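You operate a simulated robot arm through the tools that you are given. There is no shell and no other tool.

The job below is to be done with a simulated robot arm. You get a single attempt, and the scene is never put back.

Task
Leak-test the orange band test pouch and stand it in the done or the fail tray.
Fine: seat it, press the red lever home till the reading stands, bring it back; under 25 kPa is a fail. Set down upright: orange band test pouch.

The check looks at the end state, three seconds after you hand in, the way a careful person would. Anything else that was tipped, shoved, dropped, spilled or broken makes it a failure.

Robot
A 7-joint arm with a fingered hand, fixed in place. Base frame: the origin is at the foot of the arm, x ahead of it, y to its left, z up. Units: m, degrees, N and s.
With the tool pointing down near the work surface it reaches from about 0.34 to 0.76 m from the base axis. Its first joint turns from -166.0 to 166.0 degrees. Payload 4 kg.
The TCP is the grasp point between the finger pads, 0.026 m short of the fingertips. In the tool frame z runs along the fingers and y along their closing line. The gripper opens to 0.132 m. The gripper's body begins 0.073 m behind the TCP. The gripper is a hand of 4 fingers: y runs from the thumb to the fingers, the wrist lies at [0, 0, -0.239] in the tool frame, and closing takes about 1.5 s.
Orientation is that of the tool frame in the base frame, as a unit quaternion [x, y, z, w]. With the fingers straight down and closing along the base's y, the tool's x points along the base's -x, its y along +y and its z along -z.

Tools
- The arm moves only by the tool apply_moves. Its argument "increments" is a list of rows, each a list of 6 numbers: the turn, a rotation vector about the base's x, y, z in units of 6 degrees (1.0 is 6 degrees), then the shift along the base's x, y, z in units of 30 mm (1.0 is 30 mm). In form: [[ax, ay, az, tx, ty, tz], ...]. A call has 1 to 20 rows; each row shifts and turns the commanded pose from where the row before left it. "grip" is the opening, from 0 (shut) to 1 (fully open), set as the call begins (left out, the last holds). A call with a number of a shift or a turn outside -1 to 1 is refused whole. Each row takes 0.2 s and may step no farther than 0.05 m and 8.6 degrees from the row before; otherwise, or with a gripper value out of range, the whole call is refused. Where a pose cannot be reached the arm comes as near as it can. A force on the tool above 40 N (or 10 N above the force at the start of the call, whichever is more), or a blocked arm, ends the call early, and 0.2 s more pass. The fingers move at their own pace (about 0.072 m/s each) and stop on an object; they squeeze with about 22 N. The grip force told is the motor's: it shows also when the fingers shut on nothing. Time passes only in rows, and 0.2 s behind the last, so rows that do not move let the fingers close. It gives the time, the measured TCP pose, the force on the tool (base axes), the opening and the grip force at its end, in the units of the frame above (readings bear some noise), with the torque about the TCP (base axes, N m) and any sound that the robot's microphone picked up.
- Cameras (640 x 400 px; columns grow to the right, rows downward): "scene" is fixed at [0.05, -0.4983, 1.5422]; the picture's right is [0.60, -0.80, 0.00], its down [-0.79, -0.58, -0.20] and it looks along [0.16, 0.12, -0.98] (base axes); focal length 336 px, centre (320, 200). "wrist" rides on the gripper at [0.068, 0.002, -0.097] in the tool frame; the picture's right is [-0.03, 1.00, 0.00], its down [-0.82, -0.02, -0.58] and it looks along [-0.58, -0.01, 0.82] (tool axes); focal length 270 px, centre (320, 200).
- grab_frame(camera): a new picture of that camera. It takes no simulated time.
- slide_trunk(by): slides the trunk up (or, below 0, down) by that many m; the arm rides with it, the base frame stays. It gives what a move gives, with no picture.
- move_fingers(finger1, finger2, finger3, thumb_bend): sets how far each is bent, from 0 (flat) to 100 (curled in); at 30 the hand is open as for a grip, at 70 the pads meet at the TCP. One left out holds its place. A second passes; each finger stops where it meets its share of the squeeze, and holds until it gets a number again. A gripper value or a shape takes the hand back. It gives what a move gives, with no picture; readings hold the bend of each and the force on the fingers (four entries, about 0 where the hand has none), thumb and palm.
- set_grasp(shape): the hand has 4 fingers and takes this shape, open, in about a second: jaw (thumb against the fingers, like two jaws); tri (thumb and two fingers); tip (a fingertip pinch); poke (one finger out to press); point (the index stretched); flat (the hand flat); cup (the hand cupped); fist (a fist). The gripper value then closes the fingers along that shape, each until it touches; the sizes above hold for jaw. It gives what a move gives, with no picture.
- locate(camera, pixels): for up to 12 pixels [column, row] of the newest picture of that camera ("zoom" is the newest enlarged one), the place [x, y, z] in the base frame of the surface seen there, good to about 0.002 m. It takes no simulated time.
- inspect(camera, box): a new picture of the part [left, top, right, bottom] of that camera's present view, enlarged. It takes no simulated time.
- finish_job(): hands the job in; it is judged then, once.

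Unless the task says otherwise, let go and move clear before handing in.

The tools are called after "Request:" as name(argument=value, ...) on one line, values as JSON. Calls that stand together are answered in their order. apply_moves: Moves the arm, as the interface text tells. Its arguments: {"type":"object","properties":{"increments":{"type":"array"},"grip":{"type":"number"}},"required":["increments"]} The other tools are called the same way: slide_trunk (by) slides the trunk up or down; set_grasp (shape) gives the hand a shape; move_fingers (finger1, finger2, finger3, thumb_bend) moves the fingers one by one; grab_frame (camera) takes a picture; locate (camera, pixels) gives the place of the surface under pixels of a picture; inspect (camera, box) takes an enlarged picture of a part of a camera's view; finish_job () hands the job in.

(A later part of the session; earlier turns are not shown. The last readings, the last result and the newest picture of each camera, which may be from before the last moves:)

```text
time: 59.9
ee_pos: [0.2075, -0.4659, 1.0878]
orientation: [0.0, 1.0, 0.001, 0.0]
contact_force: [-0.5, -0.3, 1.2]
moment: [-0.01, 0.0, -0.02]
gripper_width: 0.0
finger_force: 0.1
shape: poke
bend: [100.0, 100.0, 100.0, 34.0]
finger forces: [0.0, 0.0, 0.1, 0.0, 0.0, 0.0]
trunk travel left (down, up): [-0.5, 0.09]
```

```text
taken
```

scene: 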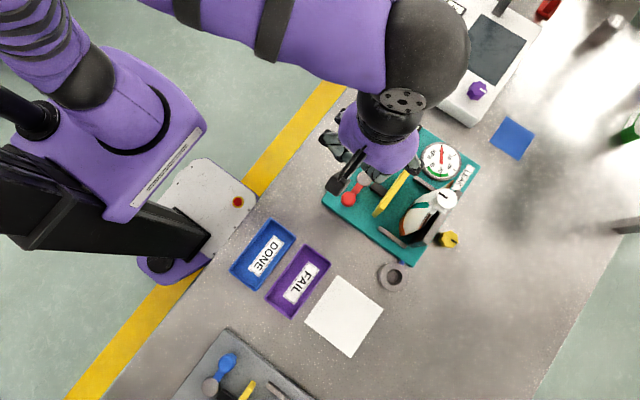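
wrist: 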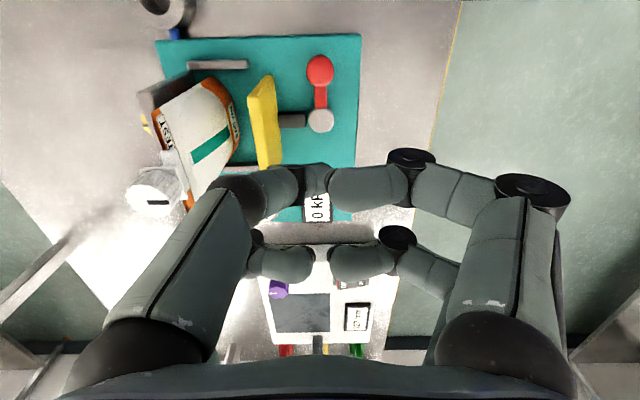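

The poke shape curls three digits; I'll enlarge to see what sticks out, and also look closely at the lever.

Request:
inspect(camera="wrist", box=[180, 130, 480, 330])

Request:
inspect(camera="wrist", box=[230, 30, 380, 180])

Request:
inspect(camera="scene", box=[310, 110, 430, 230])

```text
2.00 times, centred on (330, 230) of wrist
```

zoom: 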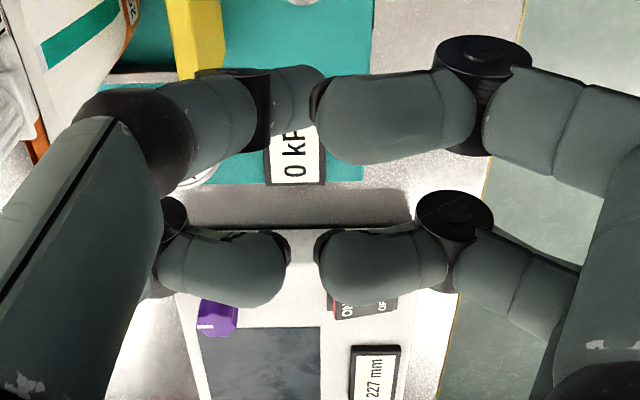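

```text
2.67 times, centred on (305, 105) of wrist
```

zoom: 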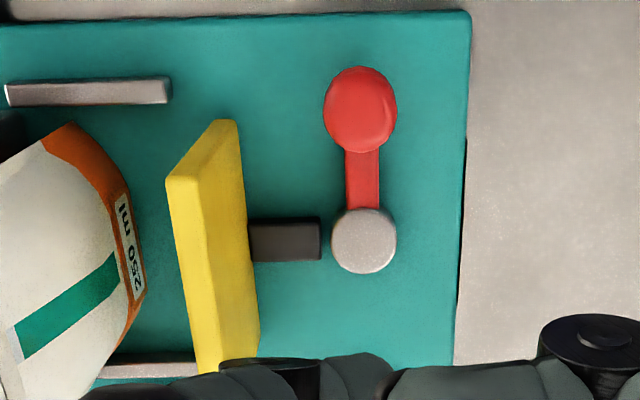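

```text
3.33 times, centred on (370, 170) of scene
```

zoom: 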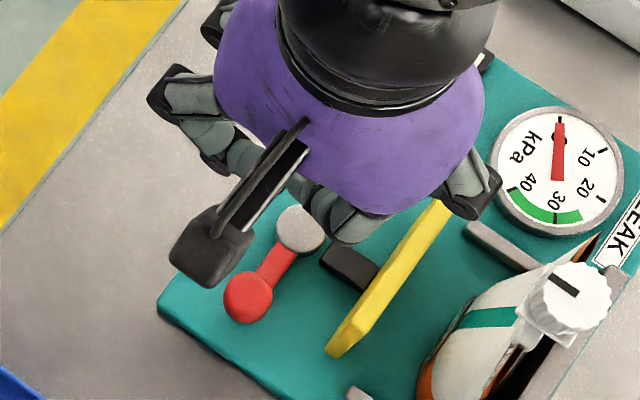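

I'd like to cage the knob between thumb and finger 1 with fingers 2–3 curled away; let me see how low the curled digits hang relative to the TCP.

Request:
locate(camera="wrist", pixels=[[300, 178], [320, 175], [345, 190], [380, 185], [410, 165], [300, 265], [350, 265], [285, 255], [395, 240], [240, 195]])

Request:
move_fingers(finger1=50, finger2=100, finger3=100, thumb_bend=50)

Request:
grab_frame(camera="wrist")

Request:
inspect(camera="scene", box=[310, 80, 450, 220])

```text
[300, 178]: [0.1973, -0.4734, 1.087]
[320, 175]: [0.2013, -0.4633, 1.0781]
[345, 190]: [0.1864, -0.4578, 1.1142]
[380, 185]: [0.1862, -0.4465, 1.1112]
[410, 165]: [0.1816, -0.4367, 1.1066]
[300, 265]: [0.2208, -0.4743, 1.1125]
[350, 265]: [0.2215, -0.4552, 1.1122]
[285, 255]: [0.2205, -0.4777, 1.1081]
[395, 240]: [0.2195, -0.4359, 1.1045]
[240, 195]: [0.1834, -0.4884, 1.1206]
```

```text
time: 60.9
ee_pos: [0.2083, -0.4657, 1.0875]
orientation: [0.001, 1.0, -0.001, 0.0]
contact_force: [-0.3, -1.3, 0.8]
moment: [0.01, -0.03, 0.02]
gripper_width: 0.0654
finger_force: 0.1
shape: fingers
bend: [50.0, 99.0, 98.0, 50.0]
finger forces: [0.1, 0.1, 0.0, 0.0, 0.0, 0.1]
trunk travel left (down, up): [-0.5, 0.09]
```

```text
taken
```

wrist: 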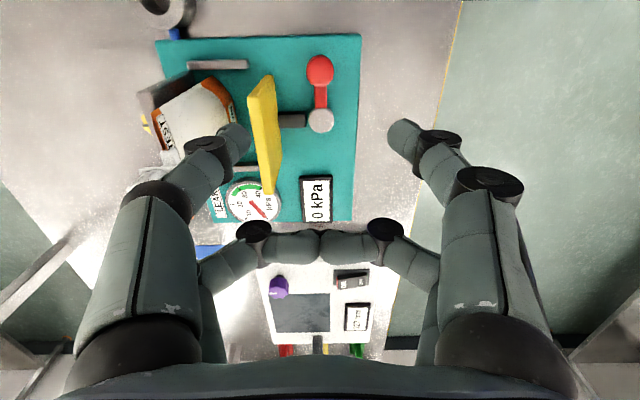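

```text
2.86 times, centred on (380, 150) of scene
```

zoom: 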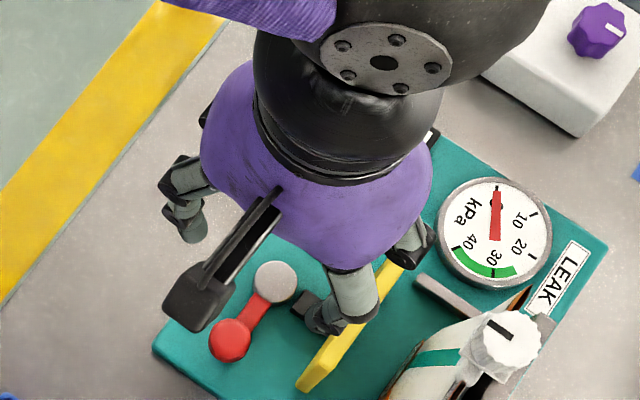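

Fingers 2–3 can curl up near TCP height. A better idea is to grip the knob post with all four digits closing along x (radially), so the lever is caged in both turning directions. I'll turn the hand -90° about z here, up high, and re-form the jaw.

Request:
apply_moves(increments=[[0, 0, -1, 0, 0, 0], [0, 0, -1, 0, 0, 0], [0, 0, -1, 0, 0, 0], [0, 0, -1, 0, 0, 0], [0, 0, -1, 0, 0, 0], [0, 0, -1, 0, 0, 0], [0, 0, -1, 0, 0, 0], [0, 0, -1, 0, 0, 0], [0, 0, -1, 0, 0, 0], [0, 0, -1, 0, 0, 0], [0, 0, -1, 0, 0, 0], [0, 0, -1, 0, 0, 0], [0, 0, -1, 0, 0, 0], [0, 0, -1, 0, 0, 0], [0, 0, -1, 0, 0, 0], [0, 0, 0, 0, 0, 0]])

Request:
set_grasp(shape="jaw")

Request:
grab_frame(camera="wrist")

Request:
grab_frame(camera="scene")

```text
time: 64.3
ee_pos: [0.2071, -0.4663, 1.0841]
orientation: [0.707, 0.707, -0.001, 0.0]
contact_force: [-0.1, -0.4, 0.3]
moment: [-0.02, -0.01, 0.01]
gripper_width: 0.0655
finger_force: 0.0
shape: fingers
bend: [50.0, 99.0, 98.0, 50.0]
finger forces: [0.1, 0.1, 0.0, 0.1, 0.0, 0.1]
trunk travel left (down, up): [-0.5, 0.09]
```

```text
time: 65.2
ee_pos: [0.2067, -0.4662, 1.0835]
orientation: [0.707, 0.707, 0.0, -0.001]
contact_force: [-0.3, -1.1, -0.5]
moment: [-0.02, 0.03, 0.03]
gripper_width: 0.1318
finger_force: 0.1
shape: jaw
bend: [30.0, 30.0, 30.0, 30.0]
finger forces: [0.0, 0.1, 0.1, 0.0, 0.0, 0.1]
trunk travel left (down, up): [-0.5, 0.09]
```

```text
taken
```

wrist: 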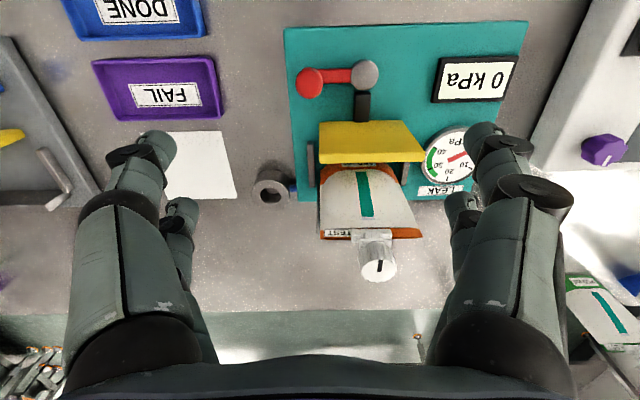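

```text
taken
```

scene: 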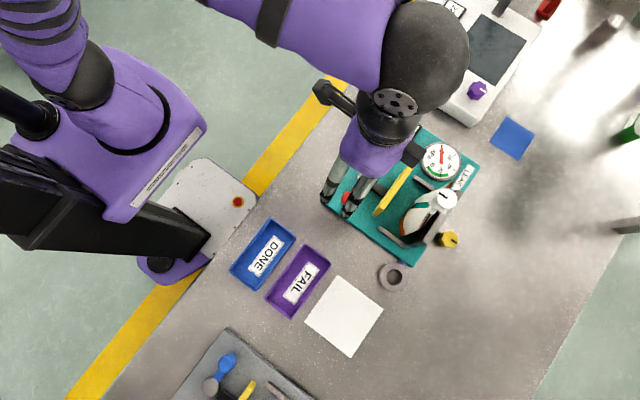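

The wrist view now shows lever, pouch, gauge and display together; the pouch stands square. I'll measure the knob precisely.

Request:
inspect(camera="wrist", box=[280, 20, 440, 120])

Request:
locate(camera="wrist", pixels=[[310, 78], [298, 78], [322, 78], [310, 70], [310, 88], [310, 95], [340, 75], [365, 72], [365, 100], [335, 125], [370, 138], [287, 30]])

```text
4.00 times, centred on (360, 70) of wrist
```

zoom: 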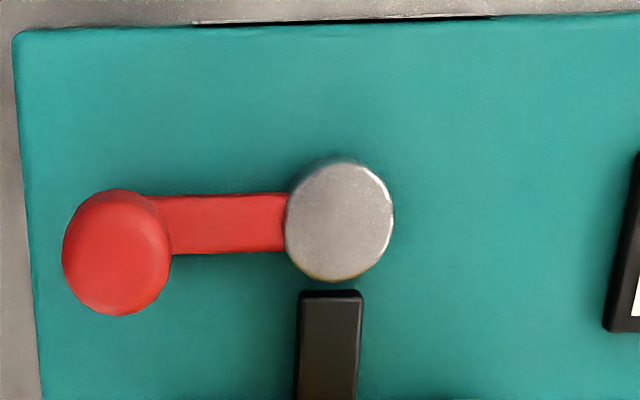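

```text
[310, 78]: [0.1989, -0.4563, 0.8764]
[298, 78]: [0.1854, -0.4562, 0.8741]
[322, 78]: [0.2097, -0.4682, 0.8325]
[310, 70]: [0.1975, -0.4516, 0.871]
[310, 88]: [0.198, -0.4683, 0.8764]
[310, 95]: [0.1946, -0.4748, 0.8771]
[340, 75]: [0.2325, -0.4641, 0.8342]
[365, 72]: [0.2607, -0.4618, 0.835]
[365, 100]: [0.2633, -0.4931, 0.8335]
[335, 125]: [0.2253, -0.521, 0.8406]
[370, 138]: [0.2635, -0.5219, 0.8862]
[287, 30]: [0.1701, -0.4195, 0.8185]
```

The knob centre is (0.195,-0.463), radius ≈13 mm, z 0.834–0.877. I'll centre the hand on it and descend to TCP z≈0.882.

Request:
apply_moves(increments=[[0, 0, 0, -0.2, 0.05, -0.7], [0, 0, 0, -0.2, 0.05, -0.9], [0, 0, 0, 0, 0, -0.9], [0, 0, 0, 0, 0, -0.9], [0, 0, 0, 0, 0, -0.9], [0, 0, 0, 0, 0, -0.9], [0, 0, 0, 0, 0, -0.9], [0, 0, 0, 0, 0, -0.45], [0, 0, 0, 0, 0, 0]])

Request:
grab_frame(camera="wrist")

Request:
inspect(camera="scene", box=[300, 100, 480, 260])

```text
time: 67.2
ee_pos: [0.1949, -0.4664, 0.8866]
orientation: [0.706, 0.708, 0.001, 0.0]
contact_force: [-0.4, -0.2, 0.9]
moment: [-0.05, -0.01, -0.01]
gripper_width: 0.132
finger_force: 0.1
shape: jaw
bend: [30.0, 30.0, 30.0, 30.0]
finger forces: [0.0, 0.0, 0.0, 0.0, 0.0, 0.0]
trunk travel left (down, up): [-0.5, 0.09]
```

```text
taken
```

wrist: 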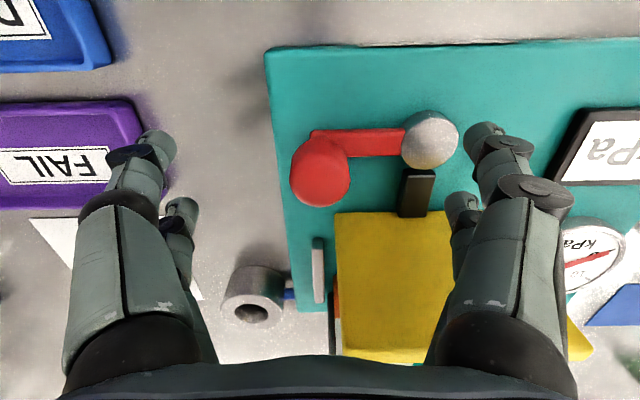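

```text
2.50 times, centred on (390, 180) of scene
```

zoom: 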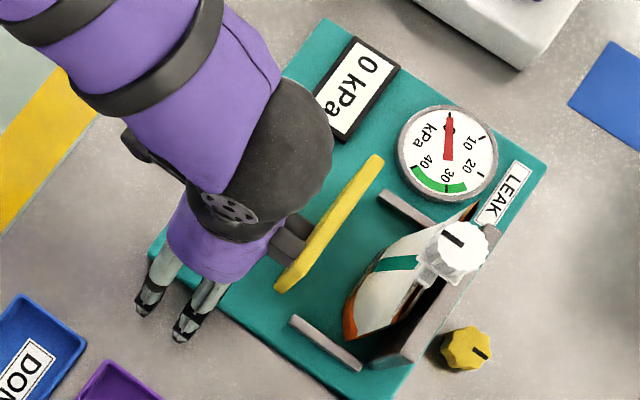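

The knob is centred (col 320); I'll trim y by +3 mm, lower 6 mm, and close the jaw on the knob.

Request:
apply_moves(increments=[[0, 0, 0, 0, 0.08, -0.2], [0, 0, 0, 0, 0, 0]])

Request:
apply_moves(increments=[[0, 0, 0, 0, 0, 0], [0, 0, 0, 0, 0, 0], [0, 0, 0, 0, 0, 0], [0, 0, 0, 0, 0, 0], [0, 0, 0, 0, 0, 0], [0, 0, 0, 0, 0, 0], [0, 0, 0, 0, 0, 0], [0, 0, 0, 0, 0, 0]], grip=0.28)

Request:
grab_frame(camera="wrist")

```text
time: 67.8
ee_pos: [0.1946, -0.4625, 0.8823]
orientation: [0.708, 0.707, 0.0, 0.0]
contact_force: [-0.1, 0.4, 0.3]
moment: [0.04, -0.01, -0.01]
gripper_width: 0.1319
finger_force: 0.2
shape: jaw
bend: [30.0, 30.0, 30.0, 30.0]
finger forces: [0.1, 0.0, 0.0, 0.1, 0.0, 0.0]
trunk travel left (down, up): [-0.5, 0.09]
```

```text
time: 69.6
ee_pos: [0.1951, -0.4637, 0.8817]
orientation: [0.707, 0.707, 0.0, -0.001]
contact_force: [-0.3, -0.3, -0.2]
moment: [0.02, 0.01, 0.01]
gripper_width: 0.0374
finger_force: 0.1
shape: jaw
bend: [73.0, 73.0, 73.0, 70.0]
finger forces: [0.1, 0.0, 0.0, 0.1, 0.1, 0.1]
trunk travel left (down, up): [-0.5, 0.09]
```

```text
taken
```

wrist: 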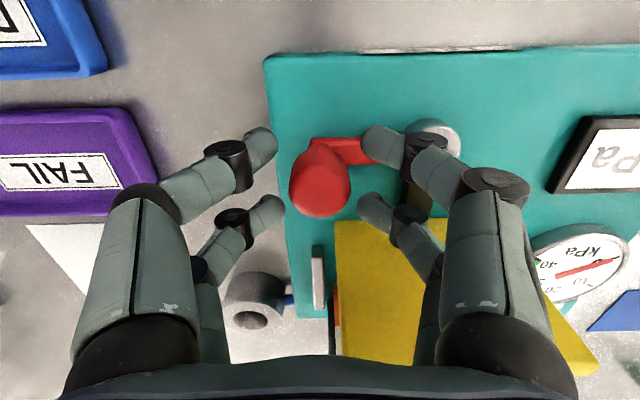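

The knob sits centrally among the four tips. Closing fully to cage it.

Request:
apply_moves(increments=[[0, 0, 0, 0, 0, 0], [0, 0, 0, 0, 0, 0], [0, 0, 0, 0, 0, 0], [0, 0, 0, 0, 0, 0]], grip=0.1)

Request:
grab_frame(camera="wrist")

```text
time: 70.6
ee_pos: [0.1957, -0.4619, 0.882]
orientation: [0.707, 0.707, 0.001, 0.0]
contact_force: [-0.5, -0.1, 0.1]
moment: [0.0, 0.0, 0.04]
gripper_width: 0.0137
finger_force: 0.1
shape: jaw
bend: [72.0, 72.0, 72.0, 70.0]
finger forces: [0.0, 0.2, 0.3, 0.1, 0.1, 0.0]
trunk travel left (down, up): [-0.5, 0.09]
```

```text
taken
```

wrist: 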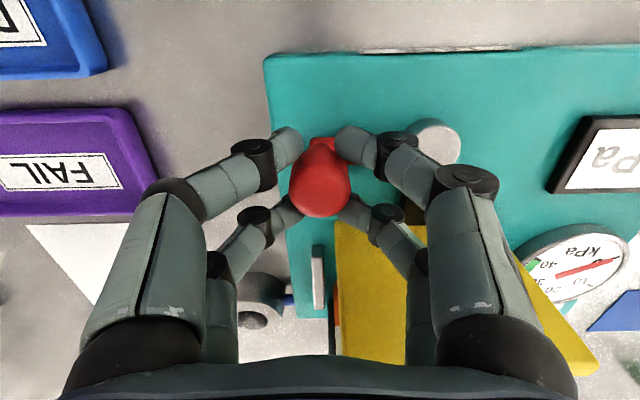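

The knob is caged with almost no load. I'll test the turning direction: 4 mm toward -y (toward the plate) and read the force.

Request:
apply_moves(increments=[[0, 0, 0, 0, -0.07, 0], [0, 0, 0, 0, -0.07, 0], [0, 0, 0, 0, 0, 0]])

Request:
inspect(camera="wrist", box=[260, 80, 640, 380])

```text
time: 71.4
ee_pos: [0.1943, -0.4677, 0.8822]
orientation: [0.707, 0.707, 0.0, 0.0]
contact_force: [-0.5, 1.8, -0.4]
moment: [0.02, 0.02, 0.01]
gripper_width: 0.0134
finger_force: 0.1
shape: jaw
bend: [72.0, 72.0, 72.0, 70.0]
finger forces: [0.4, 0.1, 0.0, 0.1, 0.3, 0.0]
trunk travel left (down, up): [-0.5, 0.09]
```

```text
1.33 times, centred on (450, 230) of wrist
```

zoom: 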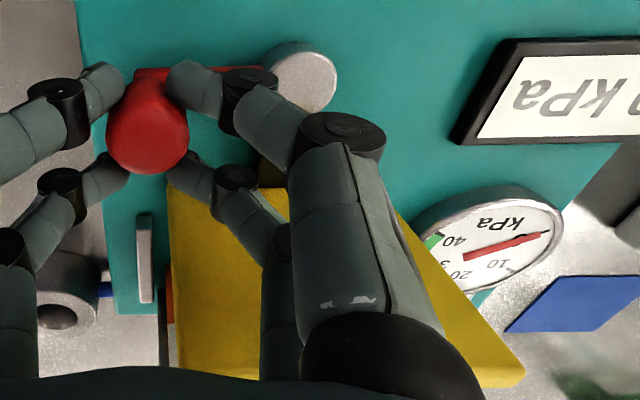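

Only 1.8 N of resistance in -y, consistent with the lever turning. I'll follow the arc by another 6° with the hand turning too and check whether the plate moves.

Request:
apply_moves(increments=[[0, 0, 0.5, 0.01, -0.115, 0], [0, 0, 0.5, 0.017, -0.115, 0], [0, 0, 0, 0, 0, 0]])

Request:
grab_frame(camera="wrist")

Request:
inspect(camera="scene", box=[300, 100, 480, 260])

```text
time: 72.2
ee_pos: [0.196, -0.4733, 0.8839]
orientation: [0.668, 0.744, -0.001, 0.0]
contact_force: [0.1, 5.8, -0.6]
moment: [0.14, 0.03, -0.01]
gripper_width: 0.0141
finger_force: 0.0
shape: jaw
bend: [71.0, 72.0, 72.0, 70.0]
finger forces: [3.1, 0.1, 0.1, 0.0, 3.1, 0.1]
trunk travel left (down, up): [-0.5, 0.09]
```

```text
taken
```

wrist: 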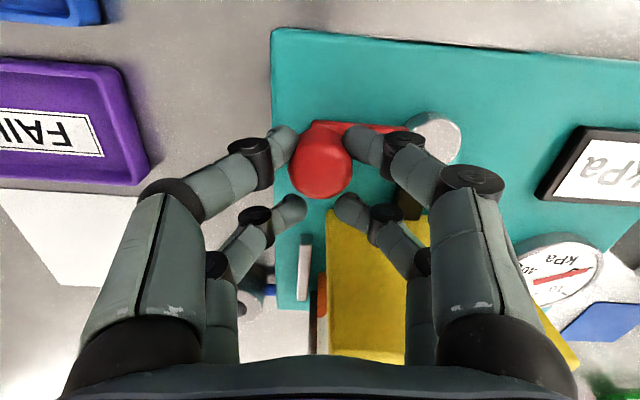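

```text
2.50 times, centred on (390, 180) of scene
```

zoom: 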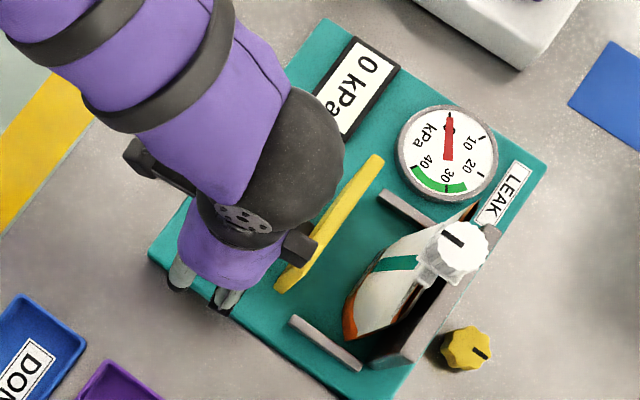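

Force rose to 5.8 N and the knob sits against the +y pair, as if the lever were already at its stop this way. I'll check the knob's position, then reverse.

Request:
locate(camera="wrist", pixels=[[320, 155], [320, 175], [320, 185], [380, 128], [436, 135]])

Request:
apply_moves(increments=[[0, 0, -0.5, -0.017, 0.115, 0], [0, 0, -0.5, -0.01, 0.115, 0], [0, 0, 0, 0, 0.14, 0], [0, 0, 0, 0, 0.07, 0], [0, 0, 0, 0, 0.07, 0], [0, 0, 0, 0, 0, 0]])

Request:
grab_frame(camera="wrist")

Request:
locate(camera="wrist", pixels=[[320, 155], [320, 175], [320, 185], [380, 128], [436, 135]])

```text
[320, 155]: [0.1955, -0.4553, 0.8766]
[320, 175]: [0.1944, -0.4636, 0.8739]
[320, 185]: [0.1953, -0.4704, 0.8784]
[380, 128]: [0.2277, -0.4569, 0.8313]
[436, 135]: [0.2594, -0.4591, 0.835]
```

```text
time: 73.6
ee_pos: [0.1954, -0.4574, 0.8831]
orientation: [0.707, 0.707, 0.0, -0.001]
contact_force: [-0.7, -2.0, -0.3]
moment: [-0.05, -0.02, 0.01]
gripper_width: 0.0134
finger_force: 0.0
shape: jaw
bend: [72.0, 72.0, 72.0, 70.0]
finger forces: [0.1, 1.5, 0.5, 0.0, 0.0, 0.0]
trunk travel left (down, up): [-0.5, 0.09]
```

```text
taken
```

wrist: 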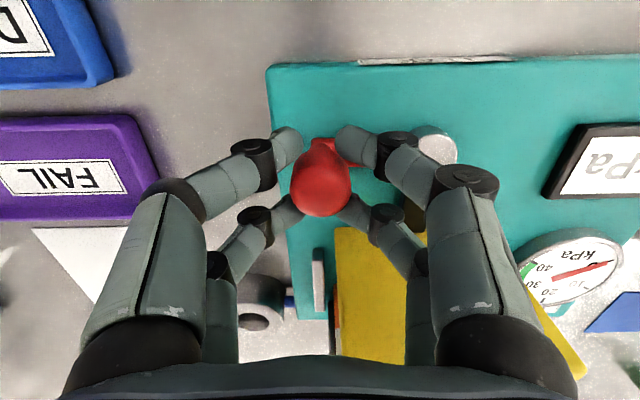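

```text
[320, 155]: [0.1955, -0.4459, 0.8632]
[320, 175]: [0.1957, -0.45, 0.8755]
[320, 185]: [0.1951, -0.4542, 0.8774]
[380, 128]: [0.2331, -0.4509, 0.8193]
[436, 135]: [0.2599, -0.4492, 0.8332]
```

The knob now follows in +y (centre moved to y≈-0.458) with ~2 N, so pressing home is toward +y. I'll follow the arc around the hub, 20° at first.

Request:
apply_moves(increments=[[0, 0, 0, 0.025, 0.192, 0], [0, 0, 0, 0.042, 0.189, 0], [0, 0, 0, 0.058, 0.184, 0], [0, 0, 0, 0.074, 0.179, 0], [0, 0, 0, 0, 0, 0]])

Request:
grab_frame(camera="wrist")

Request:
inspect(camera="scene", box=[300, 100, 480, 260])

```text
time: 74.8
ee_pos: [0.2021, -0.436, 0.8829]
orientation: [0.708, 0.707, 0.0, 0.0]
contact_force: [-0.2, -0.1, -0.1]
moment: [0.02, 0.05, 0.02]
gripper_width: 0.0136
finger_force: 0.1
shape: jaw
bend: [72.0, 72.0, 72.0, 70.0]
finger forces: [0.0, 0.3, 0.7, 0.0, 0.0, 0.0]
trunk travel left (down, up): [-0.5, 0.09]
```

```text
taken
```

wrist: 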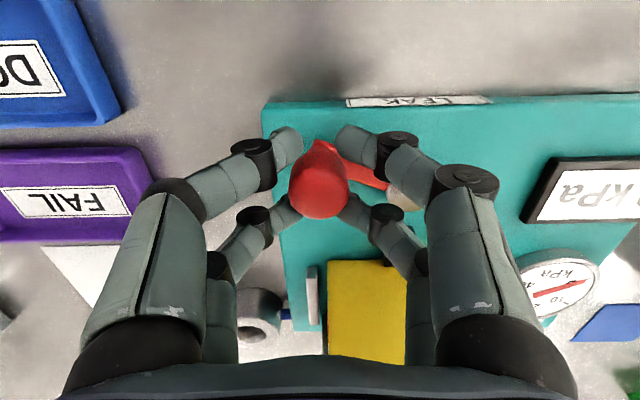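

```text
2.50 times, centred on (390, 180) of scene
```

zoom: 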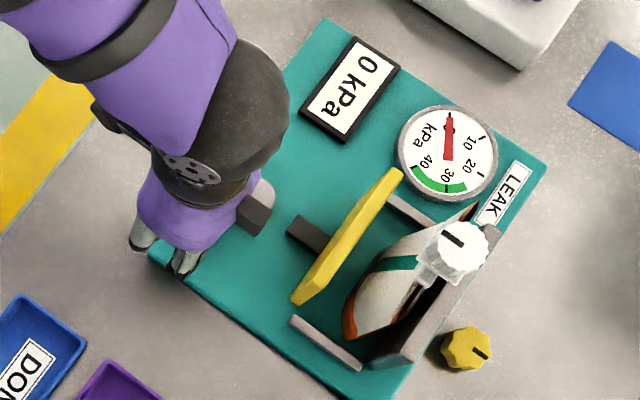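

The plate is advancing toward the pouch. I'll continue along the arc in steps, watching the force.

Request:
apply_moves(increments=[[0, 0, 0, 0.089, 0.172, 0], [0, 0, 0, 0.104, 0.163, 0], [0, 0, 0, 0.118, 0.153, 0], [0, 0, 0, 0, 0, 0]])

Request:
inspect(camera="scene", box=[300, 100, 480, 260])

Request:
grab_frame(camera="wrist")

```text
time: 75.8
ee_pos: [0.2105, -0.4206, 0.8805]
orientation: [0.707, 0.707, 0.001, 0.0]
contact_force: [-0.3, -1.2, 0.1]
moment: [0.0, 0.0, 0.01]
gripper_width: 0.0133
finger_force: 0.0
shape: jaw
bend: [72.0, 72.0, 72.0, 70.0]
finger forces: [0.1, 0.7, 0.3, 0.1, 0.0, 0.0]
trunk travel left (down, up): [-0.5, 0.09]
```

```text
2.50 times, centred on (390, 180) of scene
```

zoom: 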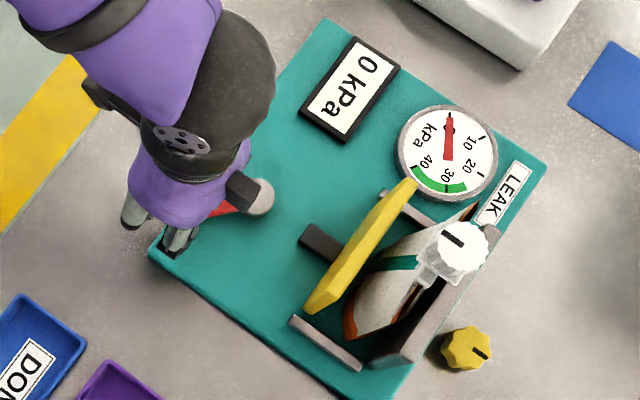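

```text
taken
```

wrist: 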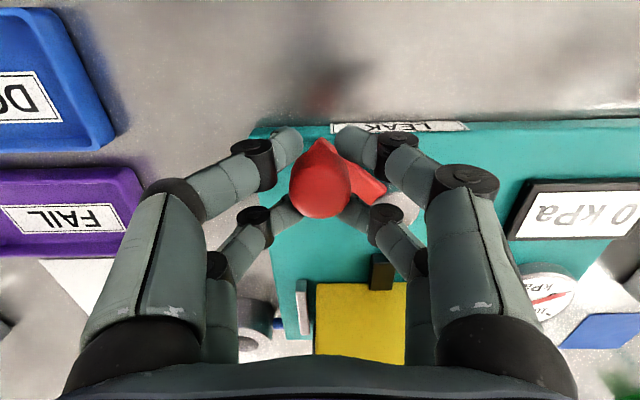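

The plate is about to meet the pouch. Continuing in smaller bites.

Request:
apply_moves(increments=[[0, 0, 0, 0.131, 0.143, 0], [0, 0, 0, 0.143, 0.131, 0], [0, 0, 0, 0, 0, 0]])

Request:
inspect(camera="scene", box=[300, 100, 480, 260])

Request:
apply_moves(increments=[[0, 0, 0, 0.153, 0.118, 0], [0, 0, 0, 0.163, 0.104, 0], [0, 0, 0, 0, 0, 0]])

Request:
inspect(camera="scene", box=[300, 100, 480, 260])

```text
time: 76.6
ee_pos: [0.2194, -0.4118, 0.8816]
orientation: [0.707, 0.707, 0.0, 0.0]
contact_force: [0.3, -0.4, -0.1]
moment: [-0.03, 0.0, -0.01]
gripper_width: 0.0133
finger_force: 0.0
shape: jaw
bend: [72.0, 72.0, 72.0, 70.0]
finger forces: [0.0, 1.2, 0.2, 0.1, 0.0, 0.1]
trunk travel left (down, up): [-0.5, 0.09]
```

```text
2.50 times, centred on (390, 180) of scene
```

zoom: 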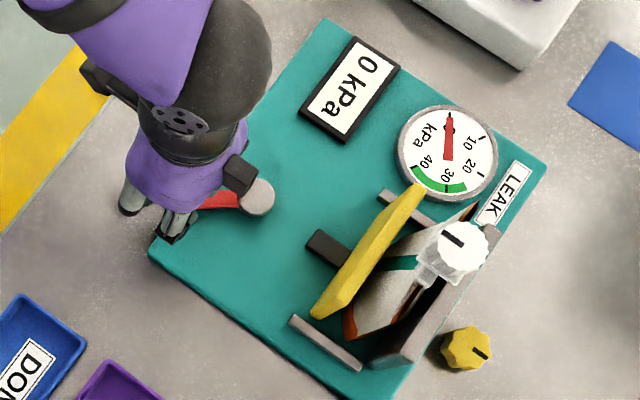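

```text
time: 77.4
ee_pos: [0.2283, -0.4053, 0.8812]
orientation: [0.707, 0.707, 0.0, -0.001]
contact_force: [-1.1, 0.1, 0.8]
moment: [-0.06, 0.02, -0.02]
gripper_width: 0.0133
finger_force: 0.1
shape: jaw
bend: [72.0, 72.0, 72.0, 70.0]
finger forces: [0.0, 0.2, 1.2, 0.0, 0.0, 0.1]
trunk travel left (down, up): [-0.5, 0.09]
```

```text
2.50 times, centred on (390, 180) of scene
```

zoom: 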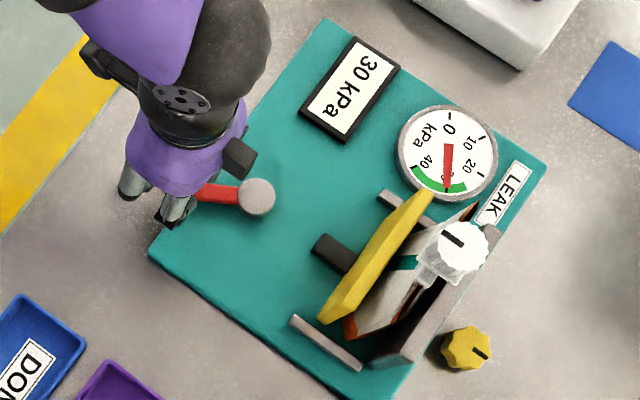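

The display now reads 30 kPa. I'll press on gently toward the stop and watch whether the reading holds.

Request:
apply_moves(increments=[[0, 0, 0, 0.172, 0.089, 0], [0, 0, 0, 0, 0, 0]])

Request:
inspect(camera="scene", box=[300, 100, 480, 260])

Request:
grab_frame(camera="wrist")

```text
time: 78.0
ee_pos: [0.233, -0.4024, 0.8811]
orientation: [0.707, 0.707, -0.002, 0.001]
contact_force: [-3.3, -7.7, 1.7]
moment: [-0.17, 0.08, 0.09]
gripper_width: 0.014
finger_force: 0.0
shape: jaw
bend: [72.0, 72.0, 71.0, 70.0]
finger forces: [0.1, 0.1, 7.9, 0.0, 0.0, 0.0]
trunk travel left (down, up): [-0.5, 0.09]
```

```text
2.50 times, centred on (390, 180) of scene
```

zoom: 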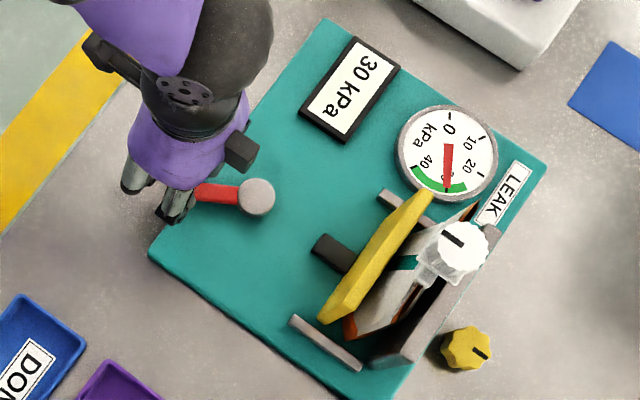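

```text
taken
```

wrist: 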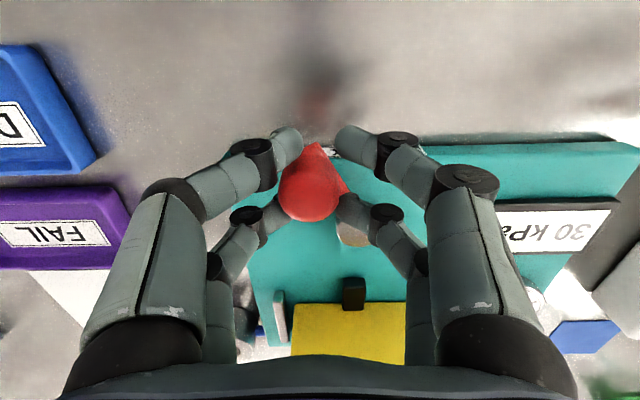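

The lever is at its stop (8 N) and reads 30 kPa. I'll hold here several seconds to see whether the reading stands or bleeds down.

Request:
apply_moves(increments=[[0, 0, 0, 0, 0, 0], [0, 0, 0, 0, 0, 0], [0, 0, 0, 0, 0, 0], [0, 0, 0, 0, 0, 0], [0, 0, 0, 0, 0, 0], [0, 0, 0, 0, 0, 0], [0, 0, 0, 0, 0, 0], [0, 0, 0, 0, 0, 0], [0, 0, 0, 0, 0, 0], [0, 0, 0, 0, 0, 0]])

Request:
inspect(camera="scene", box=[380, 110, 480, 190])

Request:
apply_moves(increments=[[0, 0, 0, 0, 0, 0], [0, 0, 0, 0, 0, 0], [0, 0, 0, 0, 0, 0], [0, 0, 0, 0, 0, 0], [0, 0, 0, 0, 0, 0], [0, 0, 0, 0, 0, 0], [0, 0, 0, 0, 0, 0], [0, 0, 0, 0, 0, 0], [0, 0, 0, 0, 0, 0], [0, 0, 0, 0, 0, 0], [0, 0, 0, 0, 0, 0], [0, 0, 0, 0, 0, 0], [0, 0, 0, 0, 0, 0], [0, 0, 0, 0, 0, 0], [0, 0, 0, 0, 0, 0]])

Request:
inspect(camera="scene", box=[380, 110, 480, 190])

```text
time: 80.2
ee_pos: [0.2331, -0.4038, 0.8808]
orientation: [0.708, 0.706, 0.0, 0.0]
contact_force: [-3.5, -10.4, 2.7]
moment: [-0.21, 0.17, 0.12]
gripper_width: 0.0139
finger_force: 0.0
shape: jaw
bend: [72.0, 72.0, 71.0, 70.0]
finger forces: [0.1, 0.0, 10.1, 0.0, 0.1, 0.1]
trunk travel left (down, up): [-0.5, 0.09]
```

```text
5.00 times, centred on (430, 150) of scene
```

zoom: 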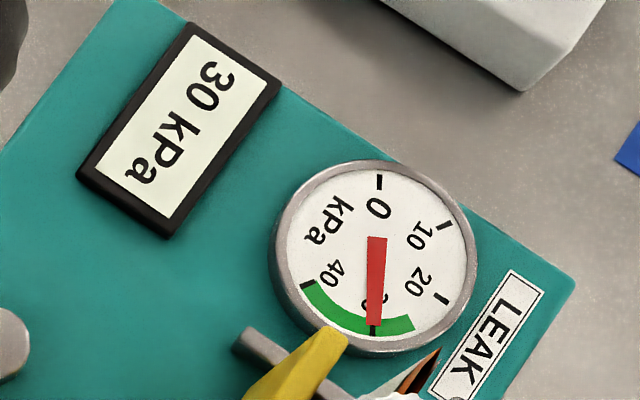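

```text
time: 83.4
ee_pos: [0.2329, -0.4037, 0.8825]
orientation: [0.707, 0.707, 0.0, 0.0]
contact_force: [-5.1, -9.5, 3.1]
moment: [-0.23, 0.14, 0.06]
gripper_width: 0.0139
finger_force: 0.0
shape: jaw
bend: [72.0, 72.0, 71.0, 70.0]
finger forces: [0.0, 0.0, 9.4, 0.0, 0.0, 0.0]
trunk travel left (down, up): [-0.5, 0.09]
```

```text
5.00 times, centred on (430, 150) of scene
```

zoom: 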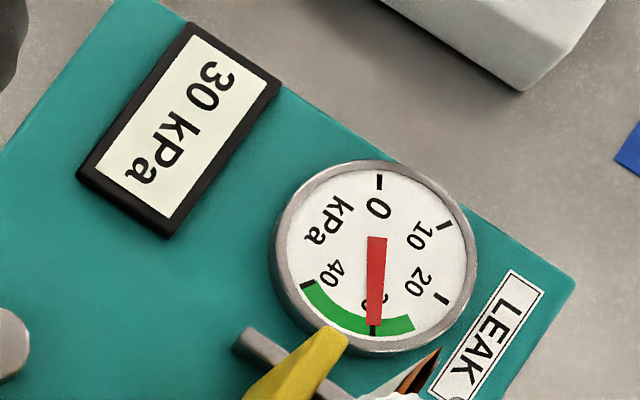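

Both display and gauge stand at 30 kPa (over 25: a pass). I'll hold 2 s more as confirmation, then bring the lever back along the same arc.

Request:
apply_moves(increments=[[0, 0, 0, 0, 0, 0], [0, 0, 0, 0, 0, 0], [0, 0, 0, 0, 0, 0], [0, 0, 0, 0, 0, 0], [0, 0, 0, 0, 0, 0], [0, 0, 0, 0, 0, 0], [0, 0, 0, 0, 0, 0], [0, 0, 0, 0, 0, 0], [0, 0, 0, 0, 0, 0], [0, 0, 0, 0, 0, 0]])

Request:
inspect(camera="scene", box=[300, 100, 480, 260])

Request:
apply_moves(increments=[[0, 0, 0, -0.172, -0.089, 0], [0, 0, 0, -0.163, -0.104, 0], [0, 0, 0, -0.153, -0.118, 0], [0, 0, 0, -0.143, -0.131, 0], [0, 0, 0, 0, 0, 0]])

Request:
inspect(camera="scene", box=[300, 100, 480, 260])

```text
time: 85.6
ee_pos: [0.2337, -0.4034, 0.8809]
orientation: [0.707, 0.708, 0.0, 0.0]
contact_force: [-4.6, -11.3, 3.5]
moment: [-0.25, 0.13, 0.15]
gripper_width: 0.0144
finger_force: 0.1
shape: jaw
bend: [72.0, 72.0, 71.0, 70.0]
finger forces: [0.0, 0.0, 11.4, 0.0, 0.1, 0.1]
trunk travel left (down, up): [-0.5, 0.09]
```

```text
2.50 times, centred on (390, 180) of scene
```

zoom: 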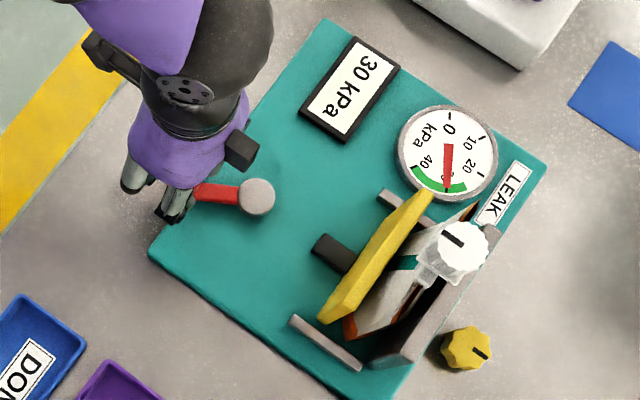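

```text
time: 86.8
ee_pos: [0.2144, -0.415, 0.8837]
orientation: [0.707, 0.707, 0.0, 0.0]
contact_force: [0.0, 0.5, -0.1]
moment: [0.04, -0.01, -0.02]
gripper_width: 0.0135
finger_force: 0.1
shape: jaw
bend: [72.0, 72.0, 72.0, 70.0]
finger forces: [1.1, 0.2, 0.1, 0.1, 0.0, 0.0]
trunk travel left (down, up): [-0.5, 0.09]
```

```text
2.50 times, centred on (390, 180) of scene
```

zoom: 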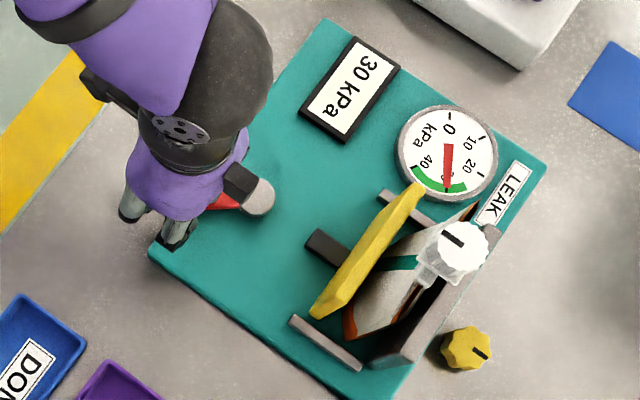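

The lever and plate are coming back with little force, and the reading stays latched at 30 kPa. I'll complete the return to the rest position.

Request:
apply_moves(increments=[[0, 0, 0, -0.131, -0.143, 0], [0, 0, 0, -0.118, -0.153, 0], [0, 0, 0, -0.104, -0.163, 0], [0, 0, 0, -0.089, -0.172, 0], [0, 0, 0, -0.074, -0.179, 0], [0, 0, 0, -0.058, -0.184, 0], [0, 0, 0, -0.042, -0.189, 0], [0, 0, 0, -0.025, -0.192, 0], [0, 0, 0, 0, -0.1, 0], [0, 0, 0, 0, 0, 0]])

Request:
apply_moves(increments=[[0, 0, 0, 0, -0.1, 0], [0, 0, 0, 0, -0.06, 0], [0, 0, 0, 0, 0, 0]])

Request:
grab_frame(camera="wrist")

Request:
inspect(camera="scene", box=[300, 100, 480, 260])

```text
time: 89.0
ee_pos: [0.1943, -0.4595, 0.8818]
orientation: [0.706, 0.708, -0.001, 0.0]
contact_force: [0.1, -1.3, -0.1]
moment: [-0.03, 0.01, -0.05]
gripper_width: 0.0134
finger_force: 0.0
shape: jaw
bend: [72.0, 72.0, 72.0, 70.0]
finger forces: [0.1, 1.6, 0.2, 0.0, 0.1, 0.0]
trunk travel left (down, up): [-0.5, 0.09]
```

```text
time: 89.8
ee_pos: [0.1944, -0.4658, 0.8815]
orientation: [0.707, 0.707, 0.001, 0.0]
contact_force: [0.4, -0.1, 0.0]
moment: [0.0, -0.03, 0.04]
gripper_width: 0.0133
finger_force: 0.1
shape: jaw
bend: [72.0, 72.0, 72.0, 70.0]
finger forces: [0.0, 0.0, 0.0, 0.1, 0.1, 0.0]
trunk travel left (down, up): [-0.5, 0.09]
```

```text
taken
```

wrist: 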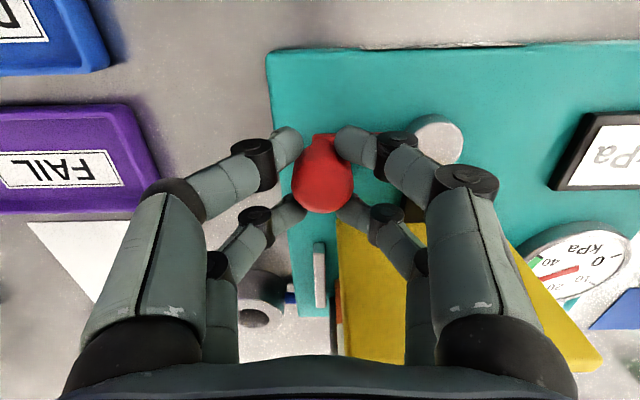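

```text
2.50 times, centred on (390, 180) of scene
```

zoom: 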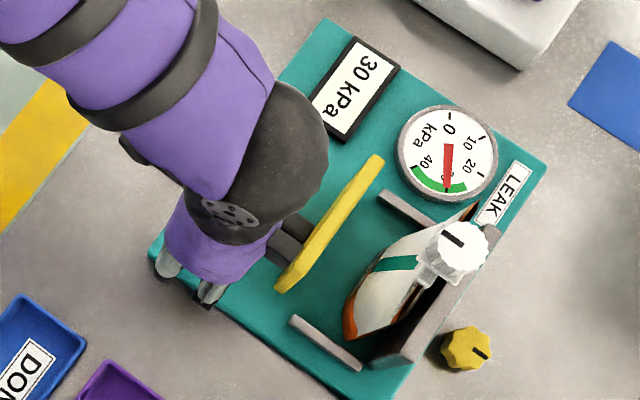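

The plate is back at its original place. I'll press the lever softly into its rest stop, re-centre, open, and rise.

Request:
apply_moves(increments=[[0, 0, 0, 0, -0.1, 0], [0, 0, 0, 0, 0, 0]])

Request:
apply_moves(increments=[[0, 0, 0, 0, 0.13, 0], [0, 0, 0, 0, 0, 0]])

Request:
apply_moves(increments=[[0, 0, 0, 0, 0, 0], [0, 0, 0, 0, 0, 0], [0, 0, 0, 0, 0, 0], [0, 0, 0, 0, 0, 0], [0, 0, 0, 0, 0, 0], [0, 0, 0, 0, 0, 0]], grip=1)

Request:
grab_frame(camera="wrist")

```text
time: 90.4
ee_pos: [0.1946, -0.4676, 0.8838]
orientation: [0.707, 0.707, 0.0, -0.001]
contact_force: [0.9, 5.0, -0.6]
moment: [0.07, 0.01, 0.04]
gripper_width: 0.0132
finger_force: 0.0
shape: jaw
bend: [72.0, 72.0, 72.0, 70.0]
finger forces: [2.4, 0.0, 0.1, 0.1, 0.8, 0.0]
trunk travel left (down, up): [-0.5, 0.09]
```

```text
time: 91.0
ee_pos: [0.1946, -0.4653, 0.8826]
orientation: [0.707, 0.707, -0.001, 0.001]
contact_force: [0.0, 0.2, -0.1]
moment: [0.0, -0.04, 0.01]
gripper_width: 0.0132
finger_force: 0.0
shape: jaw
bend: [72.0, 72.0, 72.0, 70.0]
finger forces: [0.0, 0.1, 0.0, 0.0, 0.0, 0.0]
trunk travel left (down, up): [-0.5, 0.09]
```

```text
time: 92.4
ee_pos: [0.1953, -0.4659, 0.882]
orientation: [0.707, 0.707, 0.0, 0.0]
contact_force: [-0.3, -0.1, -0.1]
moment: [0.0, 0.02, 0.0]
gripper_width: 0.132
finger_force: 0.0
shape: jaw
bend: [30.0, 30.0, 30.0, 30.0]
finger forces: [0.0, 0.0, 0.0, 0.1, 0.0, 0.0]
trunk travel left (down, up): [-0.5, 0.09]
```

```text
taken
```

wrist: 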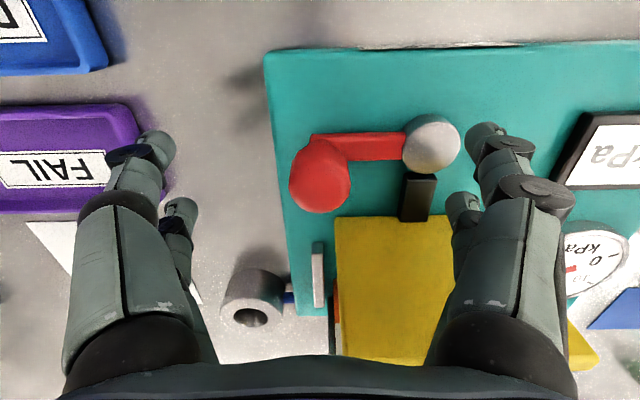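

The lever is back at rest pointing as it began (knob 320,180; hub 432,142). I'll rise and turn the hand back +90°.

Request:
apply_moves(increments=[[0, 0, 0, 0, 0, 0.5], [0, 0, 0, 0, 0, 0.9], [0, 0, 0, 0, 0, 0.9], [0, 0, 0, 0, 0, 0.95], [0, 0, 0, 0, 0, 0.95], [0, 0, 0, 0, 0, 0.95], [0, 0, 0, 0, 0, 0.95], [0, 0, 0, 0, 0, 0.95], [0, 0, 0, 0, 0, 0.6], [0, 0, 0, 0, 0, 0]])

Request:
apply_moves(increments=[[0, 0, 1, 0, 0, 0], [0, 0, 1, 0, 0, 0], [0, 0, 1, 0, 0, 0], [0, 0, 1, 0, 0, 0], [0, 0, 1, 0, 0, 0], [0, 0, 1, 0, 0, 0], [0, 0, 1, 0, 0, 0], [0, 0, 1, 0, 0, 0], [0, 0, 1, 0, 0, 0], [0, 0, 1, 0, 0, 0], [0, 0, 1, 0, 0, 0], [0, 0, 1, 0, 0, 0], [0, 0, 1, 0, 0, 0], [0, 0, 1, 0, 0, 0], [0, 0, 1, 0, 0, 0], [0, 0, 0, 0, 0, 0]])

Request:
move_fingers(finger1=38, finger2=25, finger3=25, thumb_bend=38)

Request:
grab_frame(camera="wrist")

Request:
grab_frame(camera="scene")

```text
time: 94.6
ee_pos: [0.1915, -0.4655, 1.1121]
orientation: [0.707, 0.708, 0.0, 0.0]
contact_force: [-0.1, 0.0, 0.7]
moment: [-0.01, 0.02, 0.0]
gripper_width: 0.1319
finger_force: 0.1
shape: jaw
bend: [30.0, 30.0, 30.0, 30.0]
finger forces: [0.0, 0.1, 0.0, 0.0, 0.0, 0.0]
trunk travel left (down, up): [-0.5, 0.09]
```

```text
time: 98.0
ee_pos: [0.1935, -0.465, 1.111]
orientation: [0.0, 1.0, 0.0, 0.0]
contact_force: [0.3, 0.0, 0.8]
moment: [0.02, 0.01, -0.02]
gripper_width: 0.1321
finger_force: 0.0
shape: jaw
bend: [30.0, 30.0, 30.0, 30.0]
finger forces: [0.1, 0.0, 0.0, 0.1, 0.0, 0.0]
trunk travel left (down, up): [-0.5, 0.09]
```

```text
time: 99.0
ee_pos: [0.1936, -0.4646, 1.1123]
orientation: [0.0, 1.0, 0.0, 0.0]
contact_force: [0.4, -0.4, -0.2]
moment: [0.0, 0.03, 0.01]
gripper_width: 0.1076
finger_force: 0.0
shape: fingers
bend: [38.0, 25.0, 25.0, 38.0]
finger forces: [0.1, 0.0, 0.0, 0.1, 0.0, 0.0]
trunk travel left (down, up): [-0.5, 0.09]
```

```text
taken
```

wrist: 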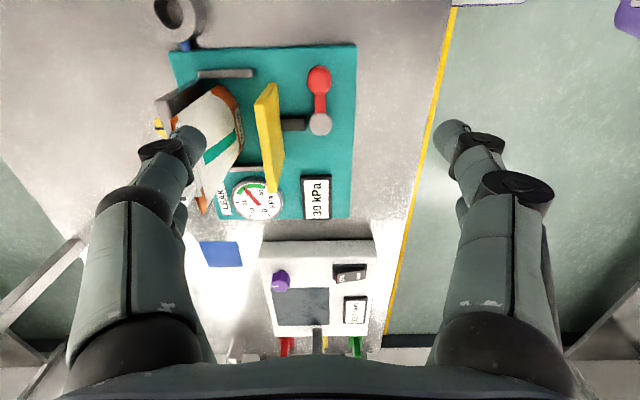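

```text
taken
```

scene: 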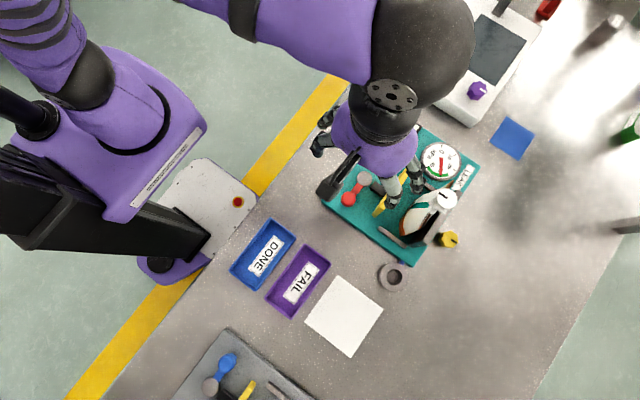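

The lever and plate are at rest and the pouch stands in the nest. I'll move back over the pouch and measure it.

Request:
apply_moves(increments=[[0, 0, 0, 0.57, -0.88, 0], [0, 0, 0, 0.57, -0.88, 0], [0, 0, 0, 0.57, -0.88, 0], [0, 0, 0, 0.57, -0.88, 0], [0, 0, 0, 0.57, -0.88, 0], [0, 0, 0, 0, 0, 0]])

Request:
grab_frame(camera="wrist")

Request:
inspect(camera="wrist", box=[250, 0, 410, 160])

```text
time: 100.4
ee_pos: [0.276, -0.5968, 1.1109]
orientation: [0.001, 1.0, 0.001, 0.0]
contact_force: [-0.7, 0.1, 0.0]
moment: [0.02, -0.06, 0.01]
gripper_width: 0.1068
finger_force: 0.2
shape: fingers
bend: [38.0, 25.0, 25.0, 38.0]
finger forces: [0.0, 0.0, 0.0, 0.1, 0.0, 0.1]
trunk travel left (down, up): [-0.5, 0.09]
```

```text
taken
```

wrist: 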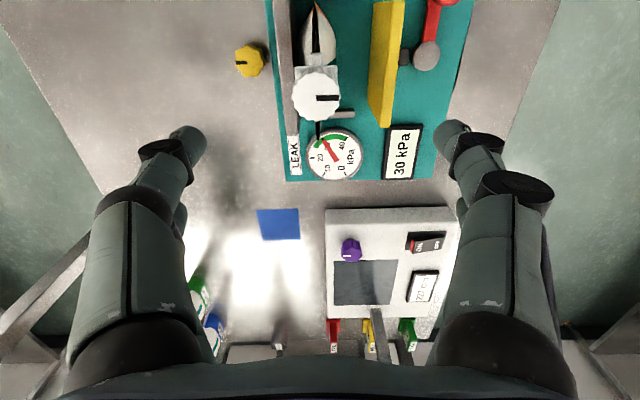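

```text
2.50 times, centred on (330, 80) of wrist
```

zoom: 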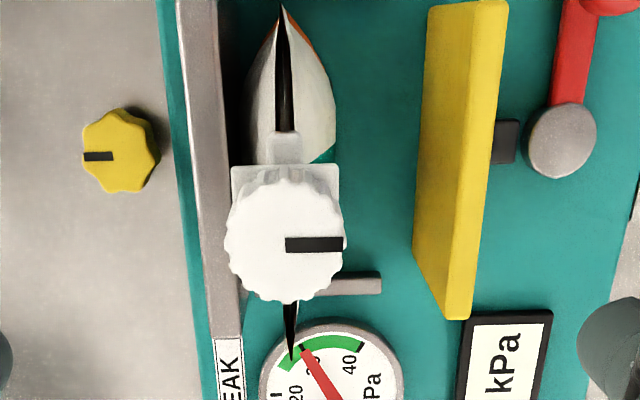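

The cap disc is centred at (316,96). Measuring it and the pouch's uprightness.

Request:
locate(camera="wrist", pixels=[[316, 96], [295, 96], [337, 96], [316, 75], [316, 116], [314, 10], [316, 130], [300, 40], [334, 40]])

```text
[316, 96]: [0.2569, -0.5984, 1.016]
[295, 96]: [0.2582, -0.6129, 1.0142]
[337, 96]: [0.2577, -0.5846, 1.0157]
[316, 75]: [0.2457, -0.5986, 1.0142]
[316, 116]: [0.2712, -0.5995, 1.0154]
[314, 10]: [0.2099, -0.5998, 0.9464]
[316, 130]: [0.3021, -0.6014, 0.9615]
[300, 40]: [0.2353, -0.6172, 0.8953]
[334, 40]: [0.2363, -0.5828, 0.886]
```

Cap centre (0.258,-0.599,1.015), pouch upright and square. I'll trim (-2,-2 mm) and descend to TCP z≈1.0135, then pinch in balanced steps.

Request:
apply_moves(increments=[[0, 0, 0, -0.075, -0.067, -0.6], [0, 0, 0, 0, 0, -0.9], [0, 0, 0, 0, 0, -0.9], [0, 0, 0, 0, 0, -0.5], [0, 0, 0, 0, 0, -0.35], [0, 0, 0, 0, 0, 0]])

Request:
move_fingers(finger1=56, thumb_bend=56)

Request:
grab_frame(camera="wrist")

```text
time: 101.8
ee_pos: [0.2794, -0.5968, 1.0148]
orientation: [0.001, 1.0, 0.0, -0.001]
contact_force: [0.9, 0.1, -0.6]
moment: [0.02, -0.04, -0.02]
gripper_width: 0.107
finger_force: 0.1
shape: fingers
bend: [38.0, 25.0, 25.0, 38.0]
finger forces: [0.0, 0.0, 0.0, 0.0, 0.1, 0.0]
trunk travel left (down, up): [-0.5, 0.09]
```

```text
time: 102.8
ee_pos: [0.2799, -0.5972, 1.0157]
orientation: [-0.001, 1.0, 0.0, -0.001]
contact_force: [-0.1, 1.0, 0.0]
moment: [0.01, 0.0, -0.02]
gripper_width: 0.0463
finger_force: 0.1
shape: fingers
bend: [56.0, 25.0, 25.0, 56.0]
finger forces: [0.1, 0.0, 0.1, 0.0, 0.0, 0.0]
trunk travel left (down, up): [-0.5, 0.09]
```

```text
taken
```

wrist: 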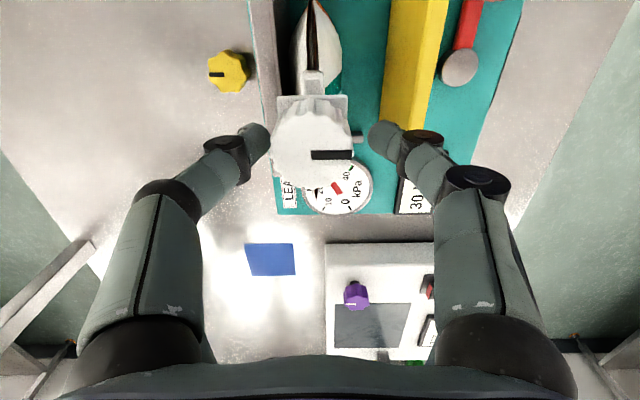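

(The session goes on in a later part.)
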